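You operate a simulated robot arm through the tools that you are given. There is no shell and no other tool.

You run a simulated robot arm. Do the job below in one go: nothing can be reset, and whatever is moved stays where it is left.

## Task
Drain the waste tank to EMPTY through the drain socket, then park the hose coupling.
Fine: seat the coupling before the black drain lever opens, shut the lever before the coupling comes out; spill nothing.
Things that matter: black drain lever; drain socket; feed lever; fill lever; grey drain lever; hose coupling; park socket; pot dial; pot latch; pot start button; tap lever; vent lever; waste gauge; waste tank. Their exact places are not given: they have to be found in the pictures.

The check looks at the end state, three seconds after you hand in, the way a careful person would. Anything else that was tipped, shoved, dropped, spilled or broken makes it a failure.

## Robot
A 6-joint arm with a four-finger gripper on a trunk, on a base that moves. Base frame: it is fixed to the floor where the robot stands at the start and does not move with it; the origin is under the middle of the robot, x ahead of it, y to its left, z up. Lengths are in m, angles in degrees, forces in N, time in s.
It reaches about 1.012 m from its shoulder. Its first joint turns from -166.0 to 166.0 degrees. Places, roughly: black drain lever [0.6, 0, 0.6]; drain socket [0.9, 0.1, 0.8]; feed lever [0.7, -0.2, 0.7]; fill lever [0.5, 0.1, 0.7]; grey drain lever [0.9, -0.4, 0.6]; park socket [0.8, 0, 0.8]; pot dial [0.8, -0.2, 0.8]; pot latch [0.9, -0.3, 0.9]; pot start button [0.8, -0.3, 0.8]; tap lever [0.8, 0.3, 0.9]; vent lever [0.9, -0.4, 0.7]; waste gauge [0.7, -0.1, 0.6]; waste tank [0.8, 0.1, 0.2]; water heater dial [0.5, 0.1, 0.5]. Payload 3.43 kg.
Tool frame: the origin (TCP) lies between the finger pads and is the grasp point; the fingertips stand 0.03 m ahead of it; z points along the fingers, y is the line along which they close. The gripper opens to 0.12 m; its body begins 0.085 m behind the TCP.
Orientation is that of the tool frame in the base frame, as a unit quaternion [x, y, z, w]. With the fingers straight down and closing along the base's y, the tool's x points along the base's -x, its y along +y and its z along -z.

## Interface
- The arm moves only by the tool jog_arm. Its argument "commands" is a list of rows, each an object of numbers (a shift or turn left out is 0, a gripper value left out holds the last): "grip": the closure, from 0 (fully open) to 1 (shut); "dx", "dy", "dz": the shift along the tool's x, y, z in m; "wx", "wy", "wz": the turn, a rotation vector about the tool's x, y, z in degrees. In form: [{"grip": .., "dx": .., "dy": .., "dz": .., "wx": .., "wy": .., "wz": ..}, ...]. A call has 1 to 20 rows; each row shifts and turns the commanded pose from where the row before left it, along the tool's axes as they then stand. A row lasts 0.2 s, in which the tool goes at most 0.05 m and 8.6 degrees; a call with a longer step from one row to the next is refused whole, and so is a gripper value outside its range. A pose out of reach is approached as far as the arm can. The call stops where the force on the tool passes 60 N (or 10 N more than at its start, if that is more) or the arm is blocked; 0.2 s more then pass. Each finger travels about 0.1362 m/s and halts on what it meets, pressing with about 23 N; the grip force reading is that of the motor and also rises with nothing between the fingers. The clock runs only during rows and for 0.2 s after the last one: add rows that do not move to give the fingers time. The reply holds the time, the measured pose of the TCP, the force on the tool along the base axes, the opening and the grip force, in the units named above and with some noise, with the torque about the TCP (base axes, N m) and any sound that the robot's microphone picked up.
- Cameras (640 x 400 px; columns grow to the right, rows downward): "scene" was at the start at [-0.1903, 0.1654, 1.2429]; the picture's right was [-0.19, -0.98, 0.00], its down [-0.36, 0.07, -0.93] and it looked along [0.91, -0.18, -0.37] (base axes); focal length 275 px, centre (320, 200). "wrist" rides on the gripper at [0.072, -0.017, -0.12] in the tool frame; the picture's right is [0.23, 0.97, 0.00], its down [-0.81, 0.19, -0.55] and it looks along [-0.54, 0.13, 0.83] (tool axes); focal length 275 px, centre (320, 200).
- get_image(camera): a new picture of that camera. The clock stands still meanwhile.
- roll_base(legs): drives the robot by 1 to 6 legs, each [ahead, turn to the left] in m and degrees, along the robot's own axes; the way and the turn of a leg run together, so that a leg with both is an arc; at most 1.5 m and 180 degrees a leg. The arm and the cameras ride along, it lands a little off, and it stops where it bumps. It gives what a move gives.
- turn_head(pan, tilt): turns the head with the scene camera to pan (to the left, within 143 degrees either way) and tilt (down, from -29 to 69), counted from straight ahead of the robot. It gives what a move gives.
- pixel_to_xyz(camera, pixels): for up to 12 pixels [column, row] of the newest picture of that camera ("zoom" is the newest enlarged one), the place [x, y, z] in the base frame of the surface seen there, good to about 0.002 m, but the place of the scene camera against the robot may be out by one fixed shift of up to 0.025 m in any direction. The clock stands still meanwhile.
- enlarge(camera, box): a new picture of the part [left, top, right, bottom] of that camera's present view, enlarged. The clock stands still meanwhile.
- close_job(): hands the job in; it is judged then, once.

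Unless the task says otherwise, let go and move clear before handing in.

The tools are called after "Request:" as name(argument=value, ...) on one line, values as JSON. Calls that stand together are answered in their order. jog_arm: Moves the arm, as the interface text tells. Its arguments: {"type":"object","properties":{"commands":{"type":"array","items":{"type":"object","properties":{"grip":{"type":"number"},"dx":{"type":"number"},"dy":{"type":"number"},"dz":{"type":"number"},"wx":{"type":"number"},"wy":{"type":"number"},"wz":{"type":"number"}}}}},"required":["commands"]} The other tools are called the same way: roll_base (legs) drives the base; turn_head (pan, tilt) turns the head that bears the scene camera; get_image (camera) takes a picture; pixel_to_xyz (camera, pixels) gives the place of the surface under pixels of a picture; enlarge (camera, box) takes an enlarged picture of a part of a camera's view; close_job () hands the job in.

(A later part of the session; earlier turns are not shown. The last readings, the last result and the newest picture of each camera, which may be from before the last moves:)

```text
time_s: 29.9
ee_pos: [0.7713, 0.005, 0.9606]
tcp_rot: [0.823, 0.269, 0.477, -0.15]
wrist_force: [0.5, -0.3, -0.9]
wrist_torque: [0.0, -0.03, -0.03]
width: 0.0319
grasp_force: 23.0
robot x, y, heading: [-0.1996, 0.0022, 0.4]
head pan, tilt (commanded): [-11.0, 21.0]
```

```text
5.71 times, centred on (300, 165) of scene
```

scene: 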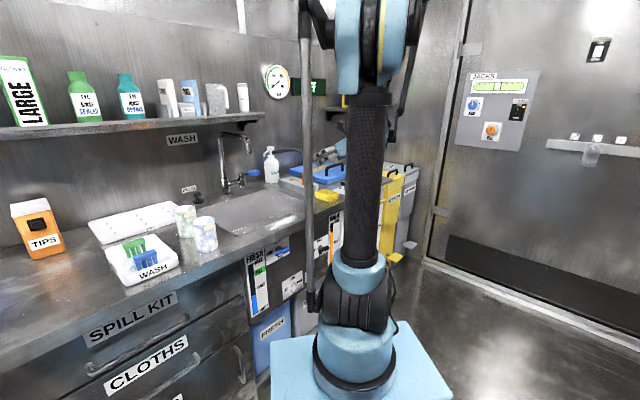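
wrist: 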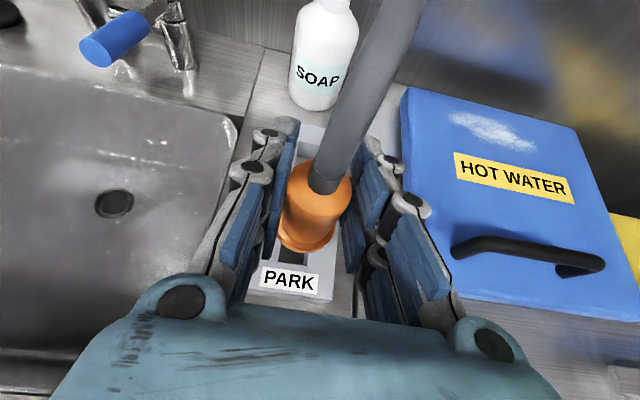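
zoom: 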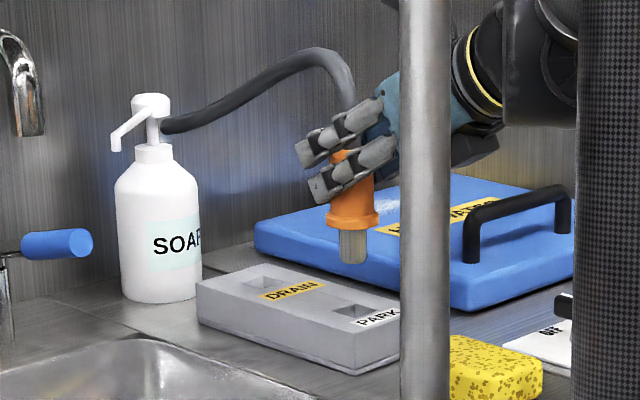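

The plug is clear, and both the DRAIN and PARK holes show in the scene zoom. I'll measure the exact spacing between them from this view, since any fixed camera shift cancels out.

Request:
enlarge(camera="scene", box=[282, 158, 318, 182])

```text
16.00 times, centred on (300, 170) of scene
```

zoom: 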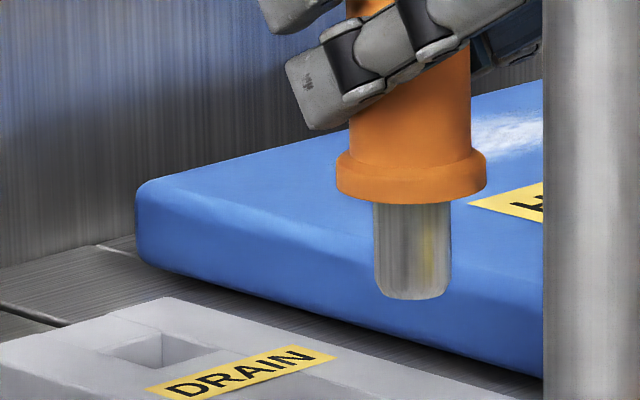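

Request:
enlarge(camera="scene", box=[280, 170, 316, 192])

```text
16.00 times, centred on (298, 181) of scene
```

zoom: 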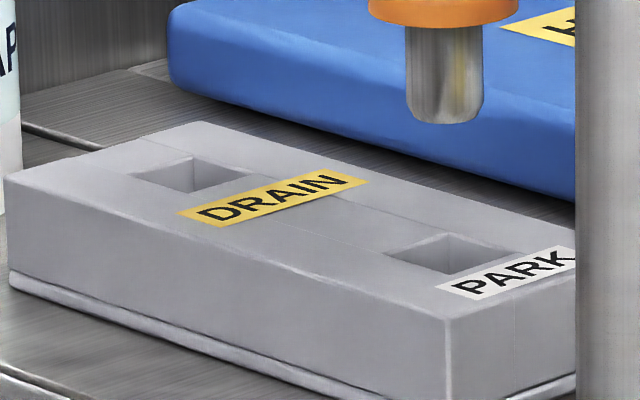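

Request:
pixel_to_xyz(camera="zoom", pixels=[[131, 174], [193, 155], [258, 171], [192, 193], [386, 252], [447, 232], [505, 247], [440, 274], [445, 100], [445, 60], [408, 80], [480, 80]])

```text
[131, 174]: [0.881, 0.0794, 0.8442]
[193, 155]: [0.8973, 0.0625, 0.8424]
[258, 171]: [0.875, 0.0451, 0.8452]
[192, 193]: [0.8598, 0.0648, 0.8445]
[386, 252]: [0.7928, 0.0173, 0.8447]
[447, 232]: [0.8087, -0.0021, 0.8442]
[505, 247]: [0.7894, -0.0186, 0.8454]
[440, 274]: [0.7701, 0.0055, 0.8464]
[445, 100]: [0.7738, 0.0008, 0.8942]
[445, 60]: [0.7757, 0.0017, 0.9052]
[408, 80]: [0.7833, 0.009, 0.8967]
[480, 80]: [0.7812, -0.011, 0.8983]
```

The holes are 0.108–0.111 m apart along the block, and the plug is about 22 mm across in a 29 mm hole. That puts the drain target at TCP (0.8637, 0.0700). I'll move halfway and watch the hose.

Request:
jog_arm(commands=[{"dx": 0.0113, "dy": 0.0003, "dz": 0.0195}, {"dx": 0.0113, "dy": 0.0003, "dz": 0.0195}, {"dx": 0.0113, "dy": 0.0003, "dz": 0.0195}, {}])

Request:
get_image(camera="wrist")

Request:
enlarge(camera="scene", box=[250, 125, 330, 195])

```text
time_s: 30.9
ee_pos: [0.829, 0.044, 0.9613]
tcp_rot: [0.824, 0.269, 0.476, -0.15]
wrist_force: [-0.2, 0.7, -0.7]
wrist_torque: [-0.01, -0.02, 0.02]
width: 0.032
grasp_force: 22.9
robot x, y, heading: [-0.1989, 0.0009, -0.2]
head pan, tilt (commanded): [-11.0, 21.0]
```

```text
taken
```

wrist: 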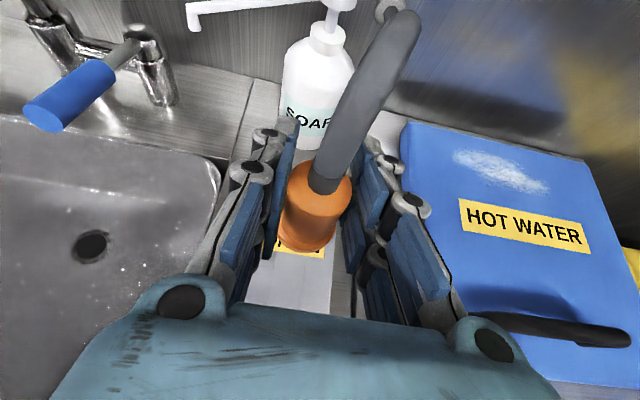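

```text
5.71 times, centred on (290, 160) of scene
```

zoom: 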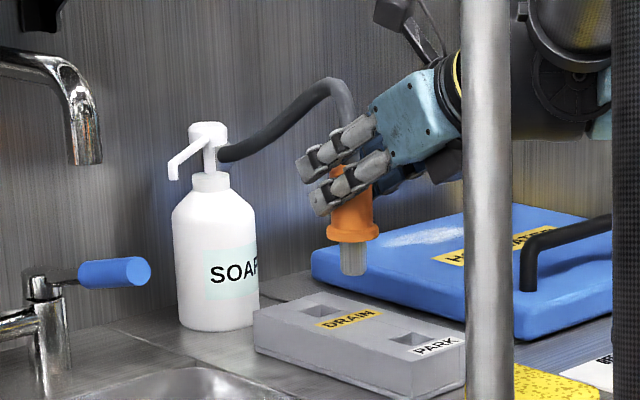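

The hose still clears the soap bottle. I'll finish the move to above the drain hole.

Request:
jog_arm(commands=[{"dx": 0.0108, "dy": -0.0003, "dz": 0.0187}, {"dx": 0.0109, "dy": -0.0003, "dz": 0.0188}, {}, {}])

Request:
get_image(camera="wrist")

Request:
enlarge(camera="scene", box=[250, 125, 330, 195])

Request:
enlarge(camera="scene", box=[276, 166, 312, 190])

```text
time_s: 31.9
ee_pos: [0.8651, 0.0721, 0.9624]
tcp_rot: [0.823, 0.269, 0.477, -0.15]
wrist_force: [-0.2, -0.1, -0.6]
wrist_torque: [-0.03, 0.0, 0.0]
width: 0.0321
grasp_force: 22.3
robot x, y, heading: [-0.1977, 0.0019, -0.3]
head pan, tilt (commanded): [-11.0, 21.0]
```

```text
taken
```

wrist: 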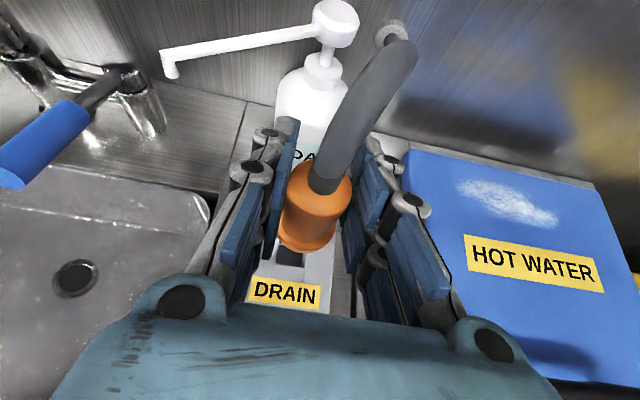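

```text
5.71 times, centred on (290, 160) of scene
```

zoom: 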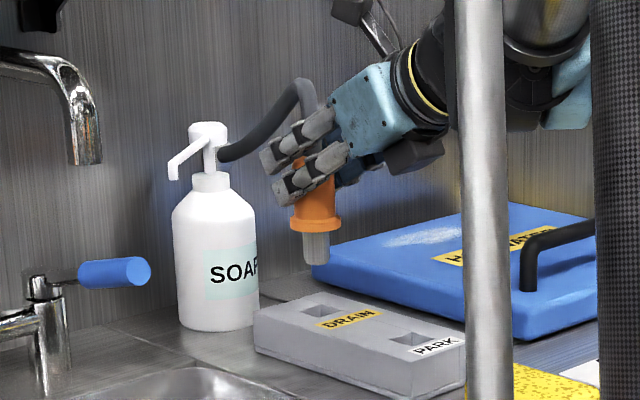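

```text
16.00 times, centred on (294, 178) of scene
```

zoom: 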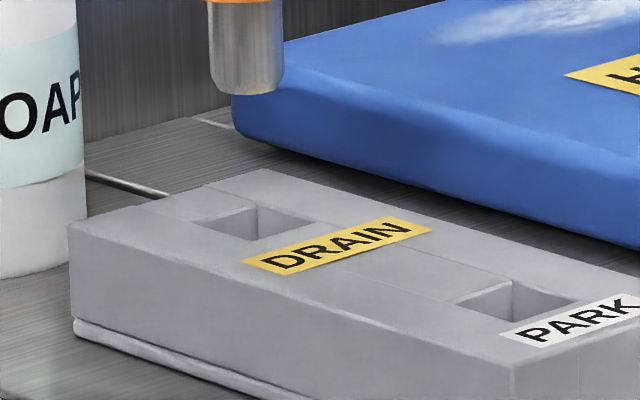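

The plug is above the DRAIN hole. I'll check the plug-to-hole alignment numerically in this same view.

Request:
pixel_to_xyz(camera="zoom", pixels=[[196, 224], [257, 205], [317, 221], [253, 242], [247, 40], [247, 60], [247, 80], [214, 50], [281, 50], [230, 60], [265, 60]])

```text
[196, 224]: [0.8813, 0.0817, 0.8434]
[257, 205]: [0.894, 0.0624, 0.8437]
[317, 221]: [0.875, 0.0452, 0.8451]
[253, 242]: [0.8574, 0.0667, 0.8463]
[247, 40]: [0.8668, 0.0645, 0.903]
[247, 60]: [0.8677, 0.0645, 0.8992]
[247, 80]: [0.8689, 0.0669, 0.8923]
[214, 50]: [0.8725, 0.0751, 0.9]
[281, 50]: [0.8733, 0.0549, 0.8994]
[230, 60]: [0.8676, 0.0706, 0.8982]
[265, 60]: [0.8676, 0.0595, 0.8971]
```

The plug sits within about 1.5 mm of the hole centre, against roughly ±3.5 mm of clearance. I'll trim by 1 mm and start lowering.

Request:
jog_arm(commands=[{"dx": -0.00935, "dy": 0.0002, "dz": 0.0038}, {"dx": -0.00865, "dz": 0.005}, {"dx": -0.00865, "dz": 0.005}, {}])

Request:
enlarge(camera="scene", box=[276, 150, 312, 190])

Request:
get_image(camera="wrist")

```text
time_s: 32.9
ee_pos: [0.8636, 0.0692, 0.9308]
tcp_rot: [0.823, 0.269, 0.477, -0.15]
wrist_force: [-0.4, -1.0, -1.4]
wrist_torque: [0.0, 0.03, 0.01]
width: 0.0321
grasp_force: 23.3
robot x, y, heading: [-0.2003, -0.0035, 0.0]
head pan, tilt (commanded): [-11.0, 21.0]
```

```text
10.00 times, centred on (294, 170) of scene
```

zoom: 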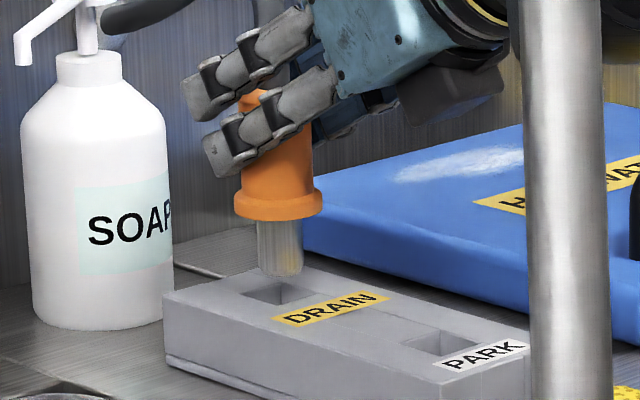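

```text
taken
```

wrist: 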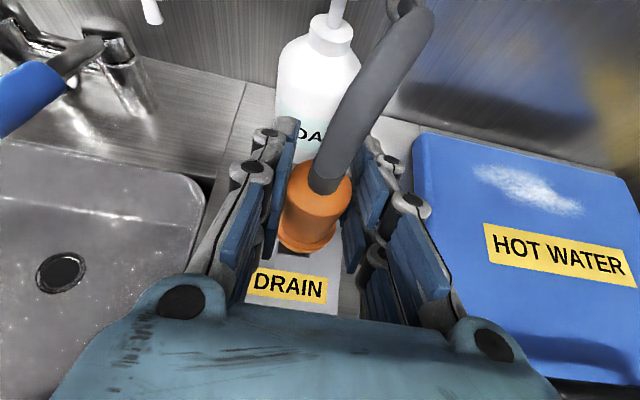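

The plug tip is right over the hole and horizontally aligned with it in the zoom. I'll keep lowering in small steps and watch the forces.

Request:
jog_arm(commands=[{"dx": -0.0069, "dz": 0.004}, {"dx": -0.0069, "dz": 0.004}, {"dx": -0.0069, "dz": 0.004}, {}])

Request:
enlarge(camera="scene", box=[276, 150, 312, 190])

```text
time_s: 33.9
ee_pos: [0.8625, 0.069, 0.9074]
tcp_rot: [0.823, 0.269, 0.477, -0.151]
wrist_force: [0.0, -0.2, -1.6]
wrist_torque: [0.02, 0.01, -0.02]
width: 0.0318
grasp_force: 23.0
robot x, y, heading: [-0.1981, 0.0033, -0.1]
head pan, tilt (commanded): [-11.0, 21.0]
```

```text
10.00 times, centred on (294, 170) of scene
```

zoom: 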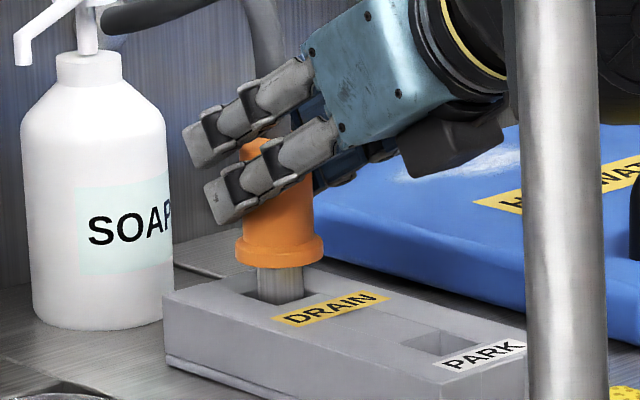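

The plug is entering the drain hole with no side load, with about 17 mm left. I'll lower gently until it seats.

Request:
jog_arm(commands=[{"dx": -0.00432, "dz": 0.0025}, {"dx": -0.00432, "dz": 0.0025}, {"dx": -0.00432, "dz": 0.0025}, {}])

Request:
enlarge(camera="scene", box=[276, 150, 312, 190])

```text
time_s: 34.9
ee_pos: [0.8629, 0.0698, 0.8923]
tcp_rot: [0.823, 0.27, 0.476, -0.151]
wrist_force: [-0.8, -0.6, -1.2]
wrist_torque: [-0.04, 0.01, 0.02]
width: 0.0323
grasp_force: 23.2
robot x, y, heading: [-0.1978, -0.0013, 0.1]
head pan, tilt (commanded): [-11.0, 21.0]
```

```text
10.00 times, centred on (294, 170) of scene
```

zoom: 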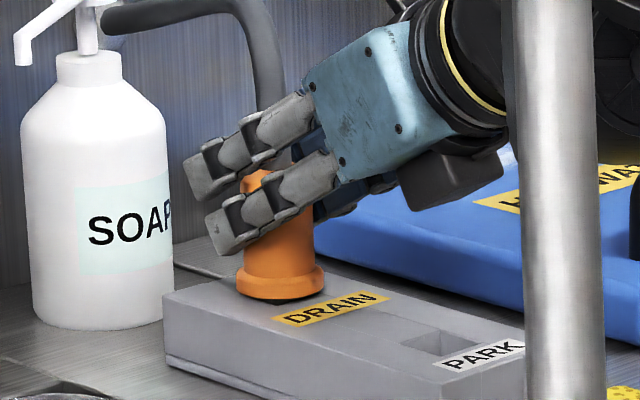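

The flange is about 2 mm above the block. I'll press down in 2 mm steps until the force shows it's seated.

Request:
jog_arm(commands=[{"dx": -0.00173, "dz": 0.001}, {"dx": -0.00173, "dz": 0.001}, {}])

Request:
enlarge(camera="scene", box=[282, 160, 306, 184])

```text
time_s: 35.7
ee_pos: [0.8638, 0.0704, 0.8897]
tcp_rot: [0.823, 0.268, 0.478, -0.151]
wrist_force: [4.8, 0.0, 18.8]
wrist_torque: [0.09, -0.25, 0.0]
width: 0.0323
grasp_force: 23.1
robot x, y, heading: [-0.2018, -0.0036, 0.0]
head pan, tilt (commanded): [-11.0, 21.0]
```

```text
16.00 times, centred on (294, 172) of scene
```

zoom: 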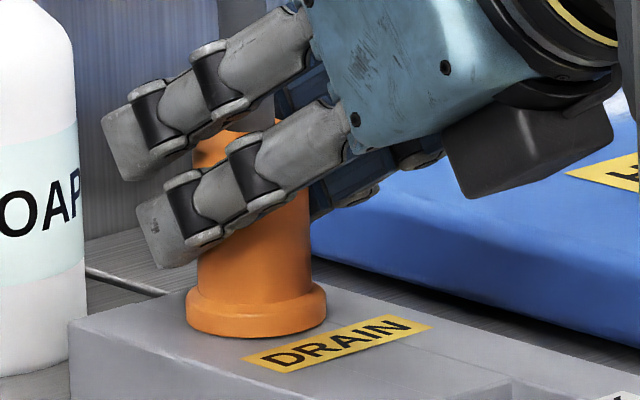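

Force rose to 19 N upward and the flange is flush on the block, so it's seated. I'll ease the press and open just enough to let go.

Request:
jog_arm(commands=[{"dx": 0.0012, "dz": -0.0007}, {"grip": 0.6}, {"grip": 0.4}, {"grip": 0.4}, {"grip": 0.4}])

Request:
get_image(camera="wrist")

Request:
enlarge(camera="scene", box=[276, 150, 312, 190])

```text
time_s: 36.9
ee_pos: [0.8631, 0.0687, 0.8902]
tcp_rot: [0.823, 0.269, 0.477, -0.15]
wrist_force: [0.3, -0.2, -0.1]
wrist_torque: [-0.04, 0.03, -0.01]
width: 0.0718
grasp_force: 0.0
robot x, y, heading: [-0.2016, -0.0006, -0.3]
head pan, tilt (commanded): [-11.0, 21.0]
```

```text
taken
```

wrist: 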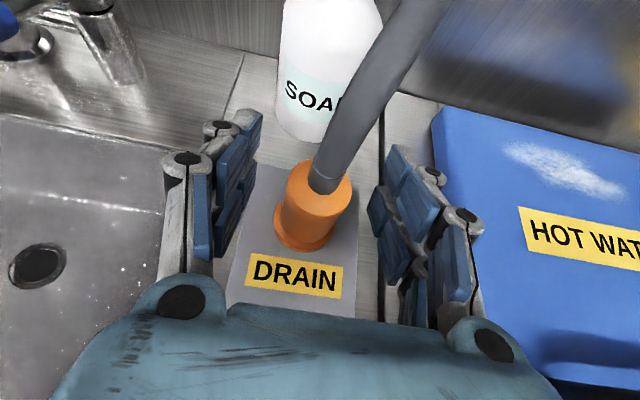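

```text
10.00 times, centred on (294, 170) of scene
```

zoom: 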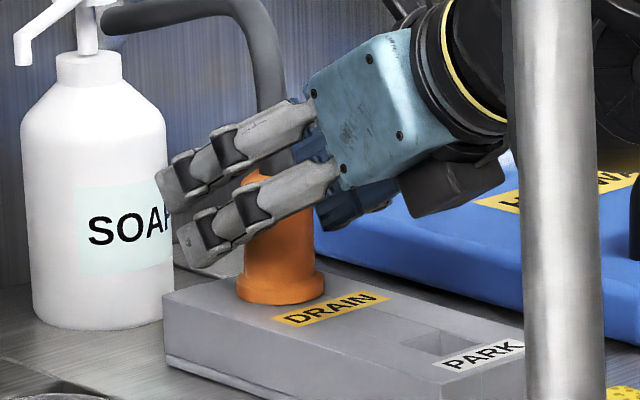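

The coupling stands seated in DRAIN and is released. I'll back straight out along the tool axis.

Request:
jog_arm(commands=[{"dz": -0.02}, {"dz": -0.03}, {"dz": -0.03}, {"dz": -0.04}, {"dz": -0.04}, {"dz": -0.04}, {}])

Request:
get_image(camera="wrist")

Request:
get_image(camera="scene")

```text
time_s: 38.5
ee_pos: [0.7204, -0.0327, 0.9892]
tcp_rot: [0.823, 0.27, 0.477, -0.151]
wrist_force: [0.3, -0.6, -0.5]
wrist_torque: [-0.01, 0.01, 0.05]
width: 0.0718
grasp_force: 0.0
robot x, y, heading: [-0.2031, -0.0009, -0.2]
head pan, tilt (commanded): [-11.0, 21.0]
```

```text
taken
```

wrist: 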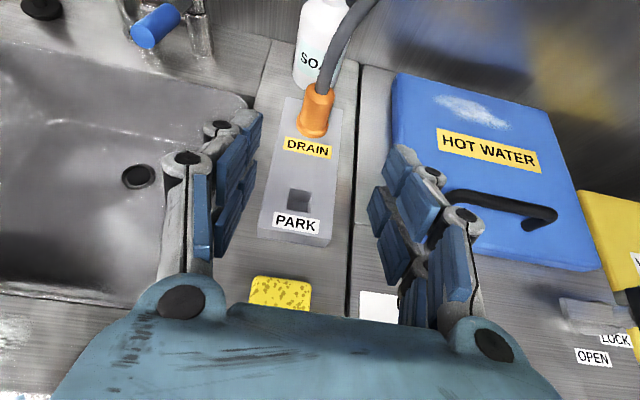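

```text
taken
```

scene: 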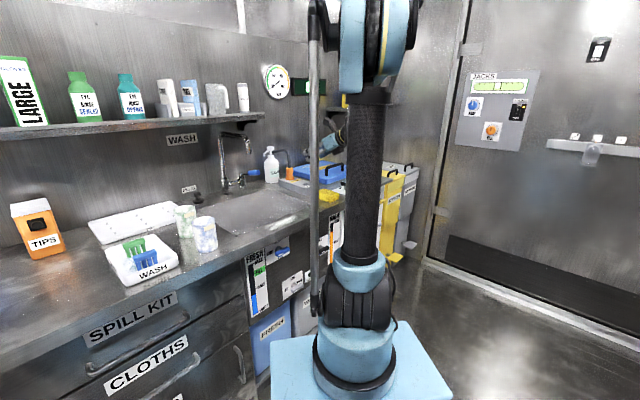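

The coupling is standing in DRAIN at wrist (315,110). Now I'll level the tool and retreat to in front of the cabinet, staying above worktop height.

Request:
jog_arm(commands=[{"wy": 7.65}, {"wy": 7.65}, {"wy": 7.65}, {"wy": 7.65}, {"dx": -0.004, "dy": -0.009, "dz": -0.035}, {"dx": -0.004, "dy": -0.009, "dz": -0.035}, {"dx": -0.004, "dy": -0.009, "dz": -0.035}, {"dx": -0.004, "dy": -0.009, "dz": -0.035}, {"dx": -0.004, "dy": -0.009, "dz": -0.035}, {"dx": -0.004, "dy": -0.009, "dz": -0.035}, {"dx": -0.004, "dy": -0.009, "dz": -0.035}, {"dx": -0.004, "dy": -0.009, "dz": -0.035}, {}])

Request:
get_image(camera="wrist")

Request:
get_image(camera="scene")

```text
time_s: 41.3
ee_pos: [0.4545, -0.1377, 0.9534]
tcp_rot: [0.668, 0.219, 0.677, -0.216]
wrist_force: [0.0, -0.8, -0.3]
wrist_torque: [-0.02, -0.01, -0.02]
width: 0.0721
grasp_force: 0.1
robot x, y, heading: [-0.2005, -0.0008, 0.3]
head pan, tilt (commanded): [-11.0, 21.0]
```

```text
taken
```

wrist: 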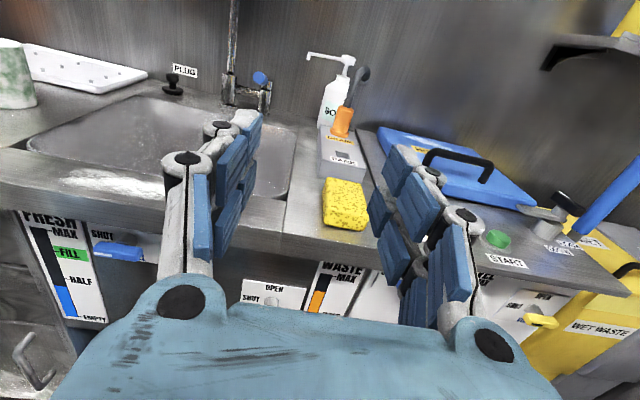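

```text
taken
```

scene: 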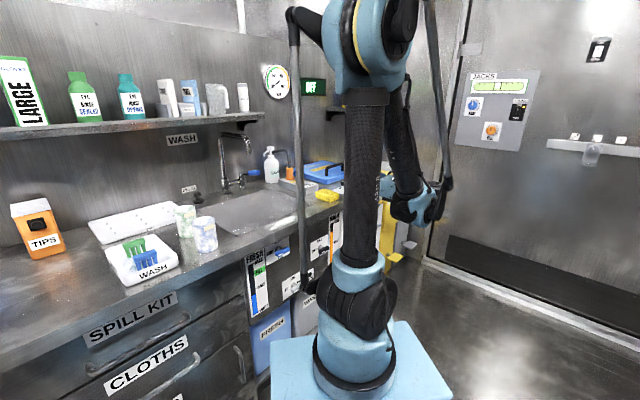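

The tool is now in front of the panel and 0.19 m out from it. I'll lower it to see the lever squarely before rolling.

Request:
jog_arm(commands=[{"dx": -0.03}, {"dx": -0.03}, {"dx": -0.03}, {"dx": -0.03}, {"dx": -0.03}, {"dx": -0.03}, {"dx": -0.02}, {}])

Request:
get_image(camera="wrist")

Request:
get_image(camera="scene")

```text
time_s: 43.1
ee_pos: [0.472, -0.1589, 0.8573]
tcp_rot: [0.668, 0.22, 0.677, -0.216]
wrist_force: [-0.2, 0.8, -0.3]
wrist_torque: [0.0, 0.01, 0.0]
width: 0.0722
grasp_force: 0.1
out of reach, approached as far as the arm can: row 3, 4, 5, 6, 7
robot x, y, heading: [-0.2, 0.0, 0.0]
head pan, tilt (commanded): [-11.0, 21.0]
```

```text
taken
```

wrist: 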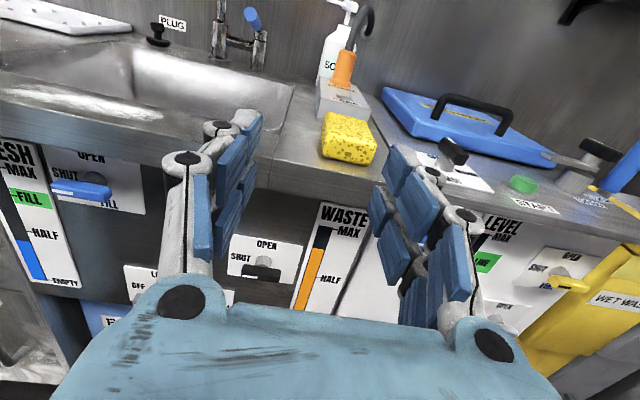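

```text
taken
```

scene: 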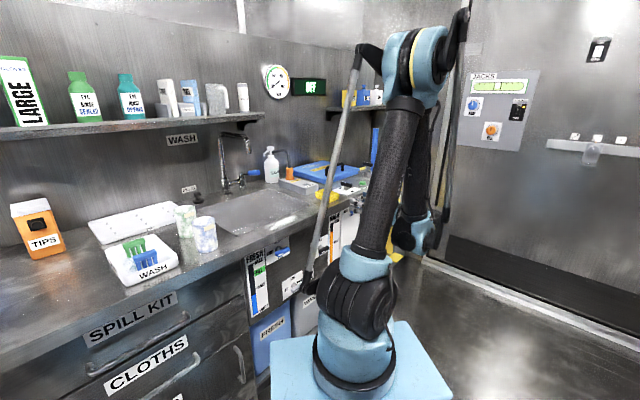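

The pose ran out of reach: the arm is folded too tightly this close to the panel. I'll back the base up another 0.15 m so the arm can reach the lever comfortably.

Request:
roll_base(legs=[[-0.15, 0]])

Request:
get_image(camera="wrist")

Request:
get_image(camera="scene")

```text
time_s: 44.5
ee_pos: [0.3214, -0.1588, 0.8571]
tcp_rot: [0.668, 0.22, 0.677, -0.216]
wrist_force: [-0.8, -0.4, -0.5]
wrist_torque: [-0.01, 0.02, 0.04]
width: 0.0721
grasp_force: 0.0
robot x, y, heading: [-0.3509, 0.0012, 0.0]
head pan, tilt (commanded): [-11.0, 21.0]
```

```text
taken
```

wrist: 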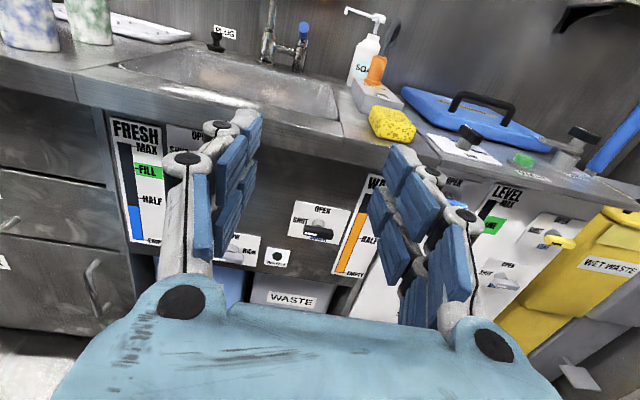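

```text
taken
```

scene: 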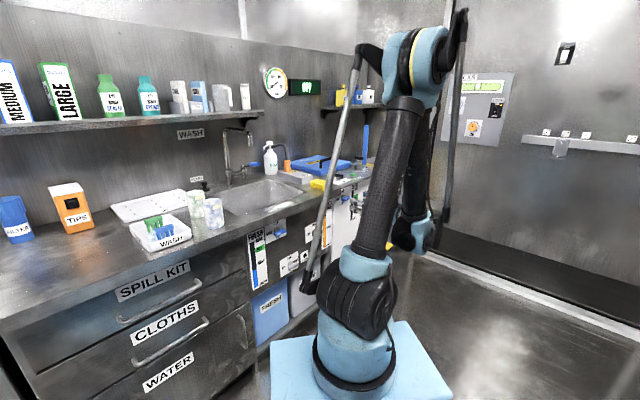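

Now there's room. I'll move forward and down to a standoff in front of the lever.

Request:
jog_arm(commands=[{"dx": -0.015, "dy": 0.0103, "dz": 0.019}, {"dx": -0.015, "dy": 0.0103, "dz": 0.019}, {"dx": -0.03, "dy": 0.0103, "dz": 0.019}, {"dx": -0.03, "dy": 0.0103, "dz": 0.019}, {"dx": -0.03, "dy": 0.0103, "dz": 0.019}, {"dx": -0.03, "dy": 0.0103, "dz": 0.019}, {}])

Request:
get_image(camera="wrist")

Request:
get_image(camera="scene")

```text
time_s: 46.1
ee_pos: [0.4733, -0.17, 0.7955]
tcp_rot: [0.665, 0.222, 0.679, -0.215]
wrist_force: [-0.7, 0.1, -0.4]
wrist_torque: [-0.03, 0.0, -0.01]
width: 0.0721
grasp_force: 0.1
out of reach, approached as far as the arm can: row 1, 2, 3, 4, 5, 6
robot x, y, heading: [-0.3489, -0.0014, 0.2]
head pan, tilt (commanded): [-11.0, 21.0]
```

```text
taken
```

wrist: 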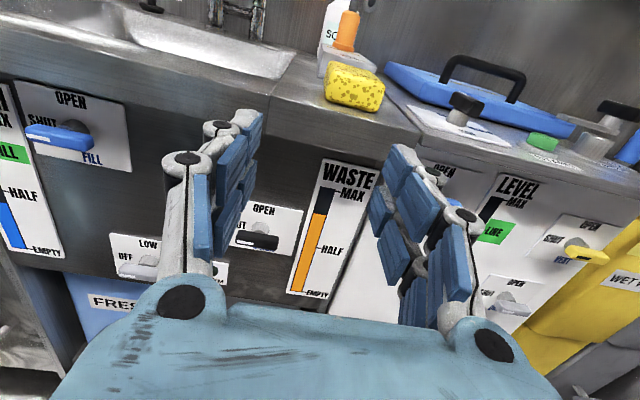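

```text
taken
```

scene: 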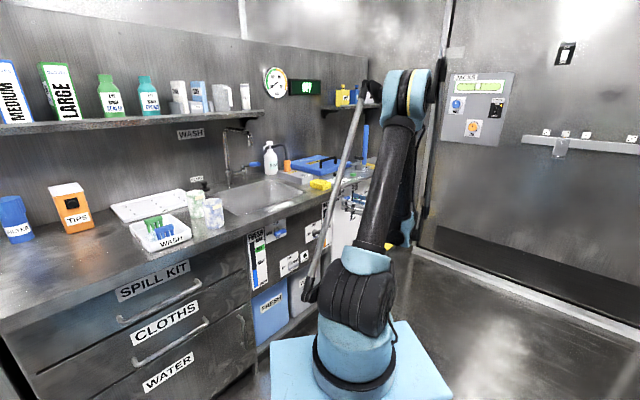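

It's still limited, likely by a wrist joint in this roll. The lever grasp needs the tool rolled −90° anyway, so I'll roll here, clear of everything, and then try going down.

Request:
jog_arm(commands=[{"wz": -8.2}, {"wz": -8.2}, {"wz": -8.2}, {"wz": -8.2}, {"wz": -8.2}, {"wz": -8.2}, {"wz": -8.2}, {"wz": -8.2}, {"wz": -8.2}, {"wz": -8.2}, {"wz": -8}, {}])

Request:
get_image(camera="scene")

Request:
get_image(camera="wrist")

```text
time_s: 48.7
ee_pos: [0.4771, -0.1704, 0.796]
tcp_rot: [0.313, 0.626, 0.633, 0.33]
wrist_force: [-0.9, -0.2, 0.2]
wrist_torque: [-0.03, 0.01, 0.01]
width: 0.0719
grasp_force: 0.0
robot x, y, heading: [-0.3473, 0.0005, -0.2]
head pan, tilt (commanded): [-11.0, 21.0]
```

```text
taken
```

scene: 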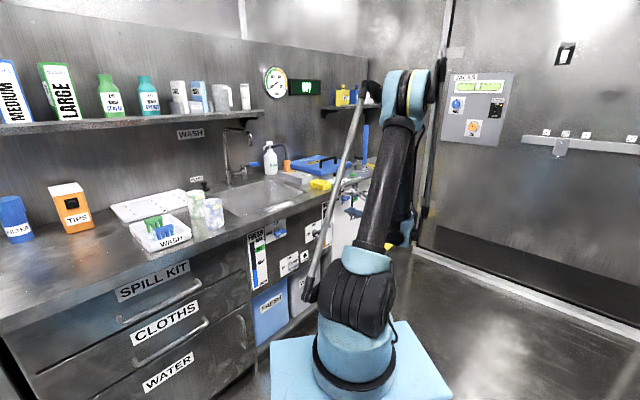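

```text
taken
```

wrist: 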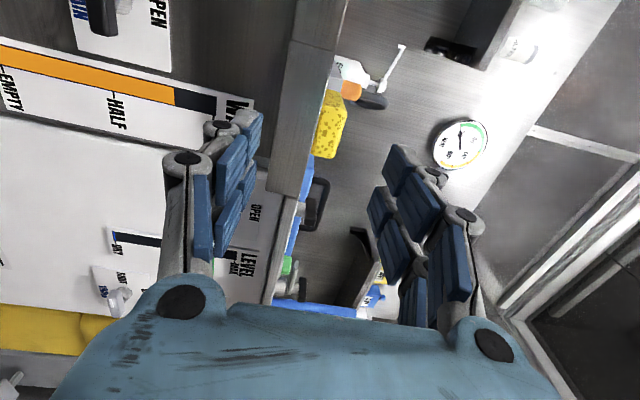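

The roll worked: tool x now points left, y up, and z into the panel. I'll try lowering in this orientation.

Request:
jog_arm(commands=[{"dy": -0.025}, {"dy": -0.025}, {"dy": -0.025}, {"dy": -0.025}, {}])

Request:
get_image(camera="scene")

```text
time_s: 49.9
ee_pos: [0.5162, -0.2014, 0.7521]
tcp_rot: [0.312, 0.627, 0.633, 0.329]
wrist_force: [0.2, 0.2, 0.2]
wrist_torque: [0.0, 0.0, 0.03]
width: 0.072
grasp_force: 0.0
out of reach, approached as far as the arm can: row 1, 2, 3, 4
robot x, y, heading: [-0.349, -0.001, -0.0]
head pan, tilt (commanded): [-11.0, 21.0]
```

```text
taken
```

scene: 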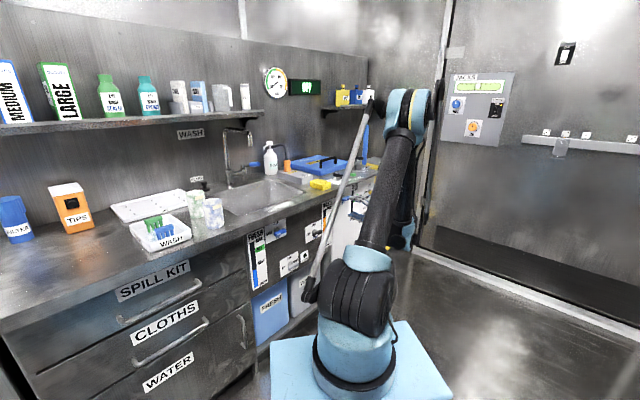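

It drifts outward to the right: the hand is bent about 70–80° sideways against the arm. If I turn the robot to the right, its shoulder lines up better with the panel normal. The arm sweeps away from the panel as it turns, so I'll rotate 55° in place.

Request:
roll_base(legs=[[0, -55]])

Request:
turn_head(pan=50, tilt=25)

Request:
get_image(camera="scene")

Request:
get_image(camera="wrist")

```text
time_s: 53.1
ee_pos: [-0.0218, -0.8274, 0.7524]
tcp_rot: [0.569, 0.41, 0.408, 0.585]
wrist_force: [-0.4, -0.3, 0.3]
wrist_torque: [-0.02, 0.01, -0.01]
width: 0.0723
grasp_force: 0.1
robot x, y, heading: [-0.3395, 0.0063, -55.5]
head pan, tilt (commanded): [-11.0, 21.0]
```

```text
time_s: 54.4
ee_pos: [-0.026, -0.8201, 0.7623]
tcp_rot: [0.563, 0.411, 0.408, 0.589]
wrist_force: [-0.4, 0.0, 0.4]
wrist_torque: [0.01, 0.03, 0.01]
width: 0.072
grasp_force: 0.1
robot x, y, heading: [-0.3388, 0.0075, -55.5]
head pan, tilt (commanded): [50.0, 25.0]
```

```text
taken
```

scene: 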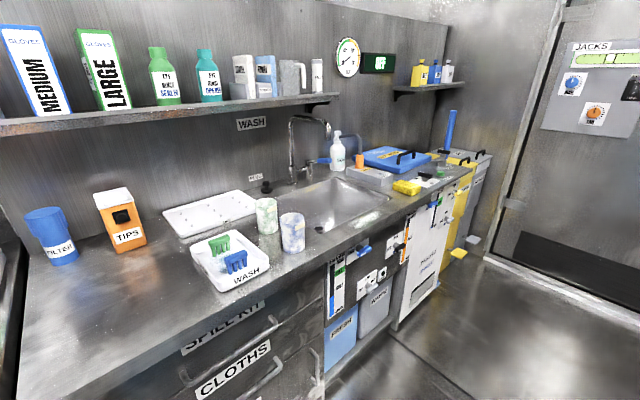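

```text
taken
```

wrist: 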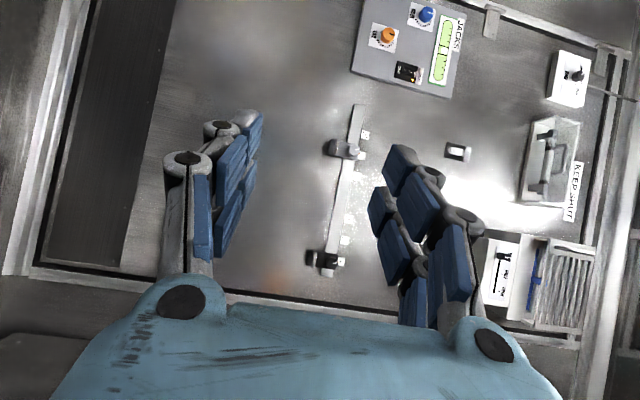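

Turned to heading −55.5°, and the scene camera now has a clear view of the whole panel. I'll swing the hand back left through the open aisle to in front of the panel, and yaw it afterward.

Request:
jog_arm(commands=[{"dx": 0.0425, "dz": 0.0118}, {"dx": 0.0425, "dz": 0.0118}, {"dx": 0.0425, "dz": 0.0118}, {"dx": 0.0425, "dz": 0.0118}, {"dx": 0.0425, "dz": 0.0118}, {"dx": 0.0425, "dz": 0.0118}, {"dx": 0.0425, "dz": 0.0118}, {"dx": 0.0425, "dz": 0.0118}, {"dx": 0.0425, "dz": 0.0118}, {}])

Request:
get_image(camera="scene")

```text
time_s: 56.6
ee_pos: [0.2039, -0.5613, 0.8747]
tcp_rot: [0.564, 0.411, 0.407, 0.589]
wrist_force: [0.7, 0.4, -1.0]
wrist_torque: [0.0, -0.01, -0.03]
width: 0.0717
grasp_force: 0.1
out of reach, approached as far as the arm can: row 1, 2, 3, 4, 5, 6, 7, 8, 9
robot x, y, heading: [-0.3445, 0.0067, -55.4]
head pan, tilt (commanded): [50.0, 25.0]
```

```text
taken
```

scene: 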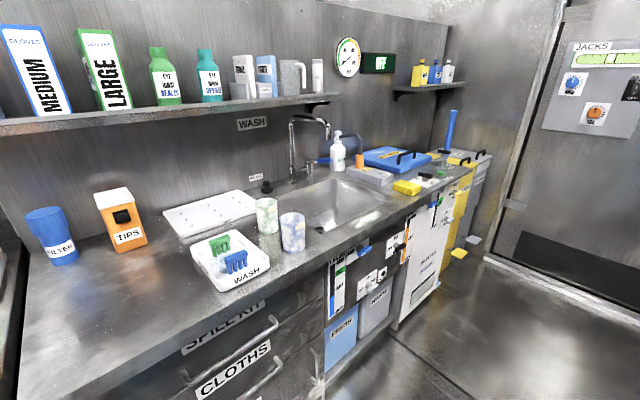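

It tracked partway and rose to z=0.875. I'll continue toward the panel at this height.

Request:
jog_arm(commands=[{"dx": 0.0412, "dz": 0.0072}, {"dx": 0.0412, "dz": 0.0072}, {"dx": 0.0412, "dz": 0.0072}, {"dx": 0.0412, "dz": 0.0072}, {"dx": 0.0412, "dz": 0.0072}, {"dx": 0.0412, "dz": 0.0072}, {"dx": 0.0412, "dz": 0.0072}, {"dx": 0.0412, "dz": 0.0072}, {}])

Request:
get_image(camera="scene")

```text
time_s: 58.6
ee_pos: [0.3437, -0.367, 0.88]
tcp_rot: [0.555, 0.427, 0.42, 0.577]
wrist_force: [0.4, 0.3, -0.1]
wrist_torque: [-0.03, 0.01, 0.0]
width: 0.072
grasp_force: 0.1
out of reach, approached as far as the arm can: row 1, 2, 5, 6, 7, 8
robot x, y, heading: [-0.3404, 0.0039, -55.5]
head pan, tilt (commanded): [50.0, 25.0]
```

```text
taken
```

scene: 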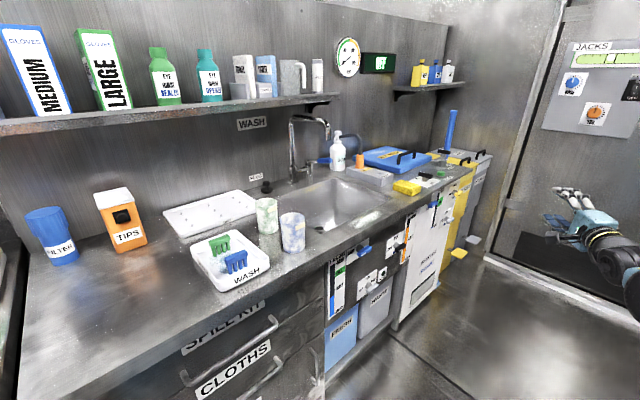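

The hand is at (0.344, −0.367, 0.88) and still hitting a joint limit. I want to understand the arm's shape, so I'll look at the arm itself.

Request:
turn_head(pan=5, tilt=20)

Request:
get_image(camera="scene")

```text
time_s: 59.7
ee_pos: [0.3423, -0.3666, 0.8804]
tcp_rot: [0.556, 0.426, 0.421, 0.577]
wrist_force: [-0.7, -0.1, 0.0]
wrist_torque: [0.01, 0.01, -0.01]
width: 0.0722
grasp_force: 0.0
robot x, y, heading: [-0.3437, 0.0047, -55.5]
head pan, tilt (commanded): [5.0, 20.0]
```

```text
taken
```

scene: 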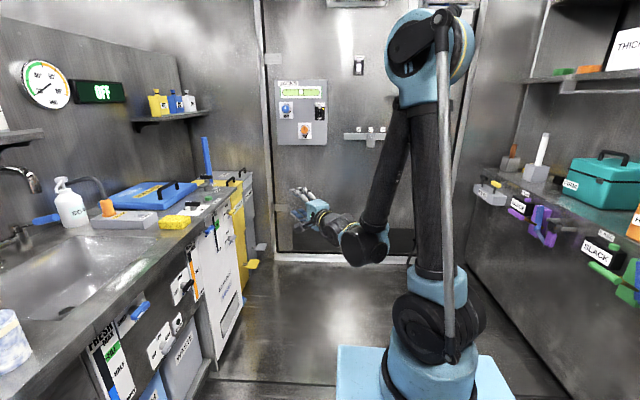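

The elbow is folded almost fully shut, with the forearm nearly parallel to the upper arm. So the limit is minimum distance from the shoulder, and the robot needs to stand farther away. I'll measure the joints.

Request:
pixel_to_xyz(camera="scene", pixels=[[430, 330], [415, 50], [365, 245], [340, 225], [300, 205], [430, 370], [400, 300], [440, 280], [345, 390]])

```text
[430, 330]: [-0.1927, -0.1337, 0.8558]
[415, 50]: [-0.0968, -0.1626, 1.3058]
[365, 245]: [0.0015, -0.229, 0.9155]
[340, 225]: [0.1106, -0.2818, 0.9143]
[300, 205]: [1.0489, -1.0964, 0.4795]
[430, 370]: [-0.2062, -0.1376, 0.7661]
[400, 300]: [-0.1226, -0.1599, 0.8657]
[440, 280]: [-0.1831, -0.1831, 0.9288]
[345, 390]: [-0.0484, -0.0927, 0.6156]
```

The joint measurements put the shoulder at z≈0.86 and the wrist about 0.33 m behind the TCP. Turning the base right another 35° moves the shoulder farther from the panel and better aligned. There's clearance all around, so I'll do that.

Request:
roll_base(legs=[[0, -35]])

Request:
turn_head(pan=60, tilt=25)

Request:
get_image(camera="scene")

```text
time_s: 61.3
ee_pos: [0.1599, -0.569, 0.8969]
tcp_rot: [0.612, 0.325, 0.313, 0.649]
wrist_force: [2.4, -1.7, -2.2]
wrist_torque: [-0.08, -0.06, 0.07]
width: 0.072
grasp_force: 0.2
robot x, y, heading: [-0.3408, 0.0077, -75.5]
head pan, tilt (commanded): [5.0, 20.0]
stopped in leg 1: the robot was blocked; the commanded pose is now the measured one
```

```text
time_s: 62.6
ee_pos: [0.1591, -0.5673, 0.8959]
tcp_rot: [0.612, 0.326, 0.313, 0.649]
wrist_force: [0.5, 0.6, 0.1]
wrist_torque: [-0.01, 0.01, -0.01]
width: 0.0721
grasp_force: 0.0
robot x, y, heading: [-0.338, 0.0084, -75.6]
head pan, tilt (commanded): [60.0, 25.0]
```

```text
taken
```

scene: 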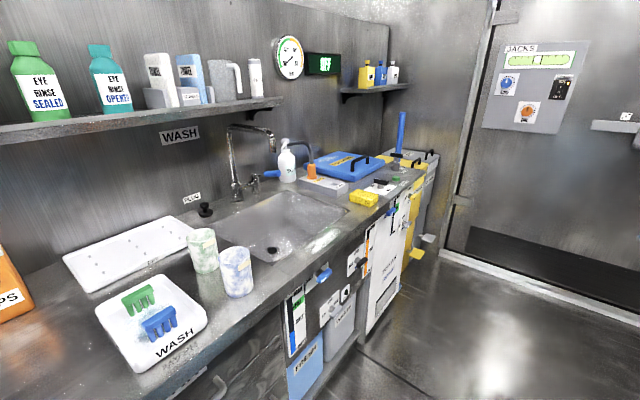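

The base was blocked at heading −75.5°, with only about 3 N on the tool, so the body met something lightly. I'll look around the base to find out what, and confirm nothing shifted.

Request:
turn_head(pan=110, tilt=55)

Request:
get_image(camera="scene")

Request:
turn_head(pan=-60, tilt=45)

Request:
get_image(camera="scene")

Request:
turn_head(pan=-10, tilt=30)

Request:
get_image(camera="scene")

```text
time_s: 63.7
ee_pos: [0.1609, -0.5683, 0.896]
tcp_rot: [0.612, 0.326, 0.313, 0.649]
wrist_force: [0.5, -0.1, -0.7]
wrist_torque: [0.0, 0.01, 0.03]
width: 0.0718
grasp_force: 0.1
robot x, y, heading: [-0.3376, 0.0088, -75.6]
head pan, tilt (commanded): [110.0, 55.0]
```

```text
taken
```

scene: 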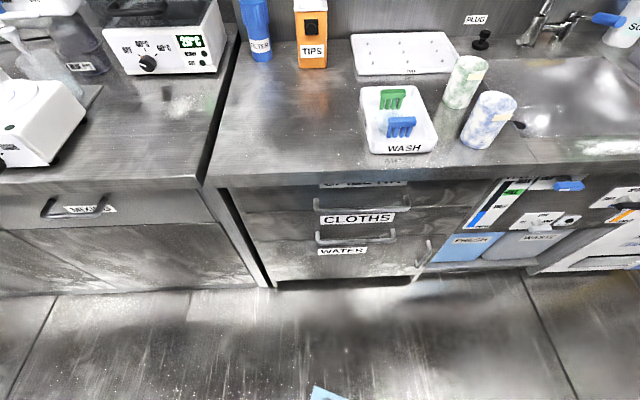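

```text
time_s: 66.3
ee_pos: [0.1593, -0.5675, 0.8968]
tcp_rot: [0.612, 0.327, 0.314, 0.648]
wrist_force: [1.0, 0.0, -0.2]
wrist_torque: [-0.03, 0.06, -0.02]
width: 0.0719
grasp_force: 0.1
robot x, y, heading: [-0.3344, 0.0064, -75.6]
head pan, tilt (commanded): [-60.0, 45.0]
```

```text
taken
```

scene: 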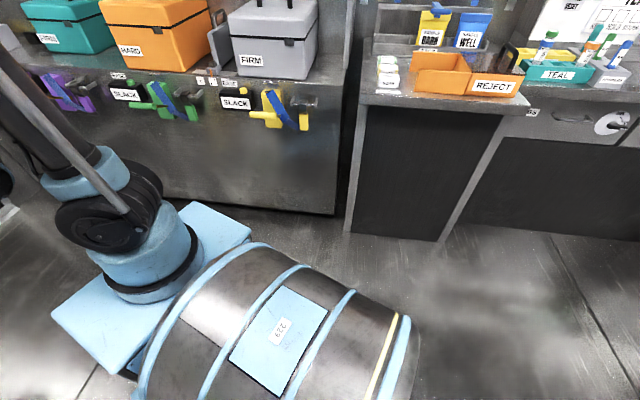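

```text
time_s: 67.5
ee_pos: [0.1606, -0.5676, 0.8973]
tcp_rot: [0.612, 0.326, 0.313, 0.649]
wrist_force: [0.5, -0.2, 0.4]
wrist_torque: [0.02, 0.01, -0.01]
width: 0.072
grasp_force: 0.1
robot x, y, heading: [-0.337, 0.0072, -75.9]
head pan, tilt (commanded): [-10.0, 30.0]
```

```text
taken
```

scene: 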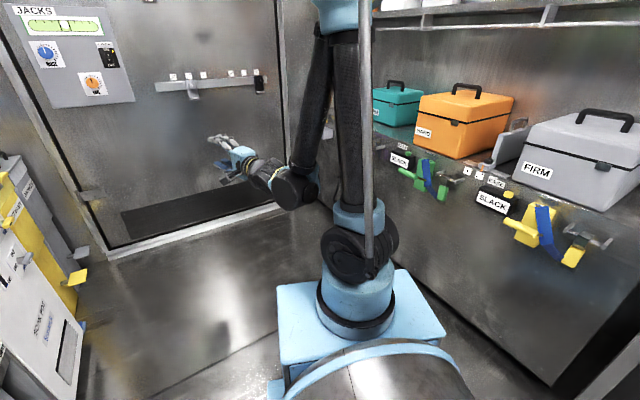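

Request:
pixel_to_xyz(camera="scene", pixels=[[440, 325], [400, 272], [282, 290], [345, 10], [375, 30], [420, 30], [560, 30], [420, 255], [480, 320], [330, 30], [440, 190], [500, 225]])

Request:
turn_head(pan=-10, tilt=0)

Request:
get_image(camera="scene")

```text
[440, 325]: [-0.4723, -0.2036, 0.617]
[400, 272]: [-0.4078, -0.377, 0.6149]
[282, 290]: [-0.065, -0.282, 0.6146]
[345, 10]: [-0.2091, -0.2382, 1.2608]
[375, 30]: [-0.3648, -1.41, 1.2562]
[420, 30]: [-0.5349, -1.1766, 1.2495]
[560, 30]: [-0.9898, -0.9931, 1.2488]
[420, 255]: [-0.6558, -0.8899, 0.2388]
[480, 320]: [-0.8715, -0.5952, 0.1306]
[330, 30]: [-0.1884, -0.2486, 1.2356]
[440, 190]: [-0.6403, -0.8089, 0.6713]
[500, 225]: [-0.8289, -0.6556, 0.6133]
```

```text
time_s: 68.5
ee_pos: [0.1593, -0.5693, 0.8954]
tcp_rot: [0.612, 0.326, 0.314, 0.649]
wrist_force: [-0.1, -0.1, 0.9]
wrist_torque: [-0.01, 0.0, -0.02]
width: 0.0721
grasp_force: 0.1
robot x, y, heading: [-0.3388, 0.0048, -75.7]
head pan, tilt (commanded): [-10.0, 0.0]
```

```text
taken
```

scene: 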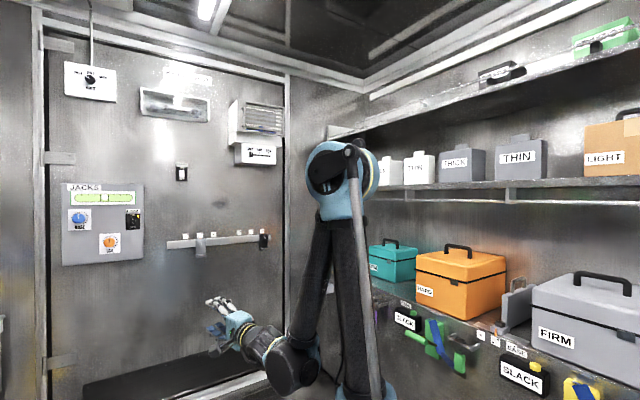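

Request:
turn_head(pan=140, tilt=69)

Request:
get_image(camera="scene")

Request:
turn_head(pan=60, tilt=69)

Request:
get_image(camera="scene")

Request:
turn_head(pan=-20, tilt=69)

Request:
get_image(camera="scene")

Request:
turn_head(pan=-120, tilt=69)

Request:
get_image(camera="scene")

```text
time_s: 70.8
ee_pos: [0.16, -0.568, 0.8965]
tcp_rot: [0.612, 0.326, 0.313, 0.649]
wrist_force: [-0.3, -0.3, 0.1]
wrist_torque: [-0.01, 0.02, 0.0]
width: 0.072
grasp_force: 0.1
robot x, y, heading: [-0.338, 0.0083, -75.6]
head pan, tilt (commanded): [140.0, 68.8]
```

```text
taken
```

scene: 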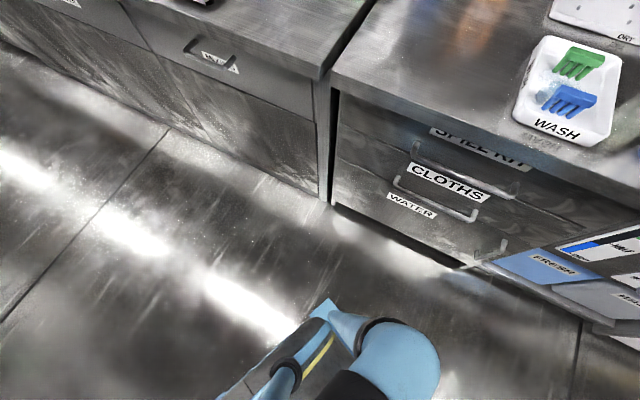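

```text
time_s: 72.3
ee_pos: [0.1604, -0.5669, 0.8953]
tcp_rot: [0.612, 0.326, 0.313, 0.649]
wrist_force: [-0.1, 0.1, -0.4]
wrist_torque: [-0.01, 0.02, 0.02]
width: 0.0721
grasp_force: 0.0
robot x, y, heading: [-0.3366, 0.0071, -75.5]
head pan, tilt (commanded): [60.0, 68.8]
```

```text
taken
```

scene: 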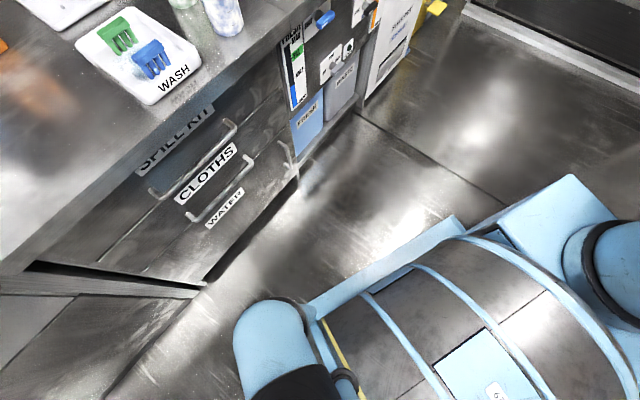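

```text
time_s: 73.9
ee_pos: [0.1596, -0.5686, 0.8958]
tcp_rot: [0.613, 0.325, 0.312, 0.649]
wrist_force: [0.0, -0.6, 0.5]
wrist_torque: [0.01, -0.02, 0.0]
width: 0.072
grasp_force: 0.1
robot x, y, heading: [-0.3399, 0.0091, -75.5]
head pan, tilt (commanded): [-20.0, 68.8]
```

```text
taken
```

scene: 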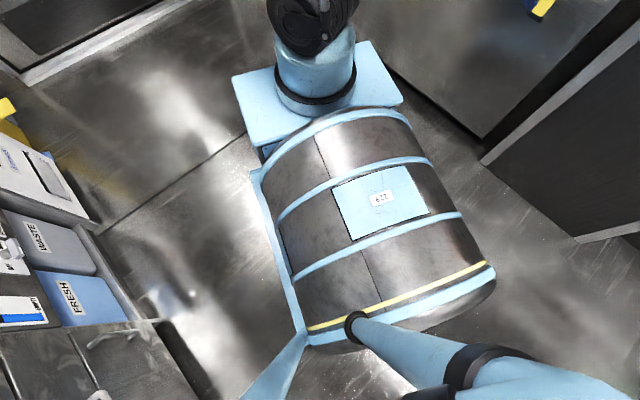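

```text
time_s: 75.6
ee_pos: [0.1595, -0.5682, 0.896]
tcp_rot: [0.612, 0.326, 0.313, 0.649]
wrist_force: [-0.2, -1.0, -0.4]
wrist_torque: [0.0, -0.01, -0.02]
width: 0.0718
grasp_force: 0.0
robot x, y, heading: [-0.3393, 0.0087, -75.6]
head pan, tilt (commanded): [-120.0, 68.8]
```

```text
taken
```

scene: 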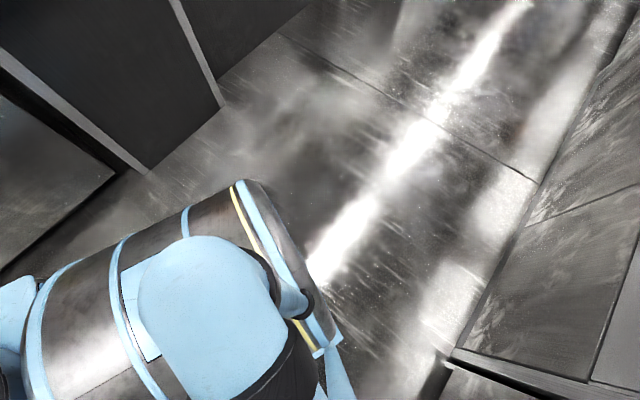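

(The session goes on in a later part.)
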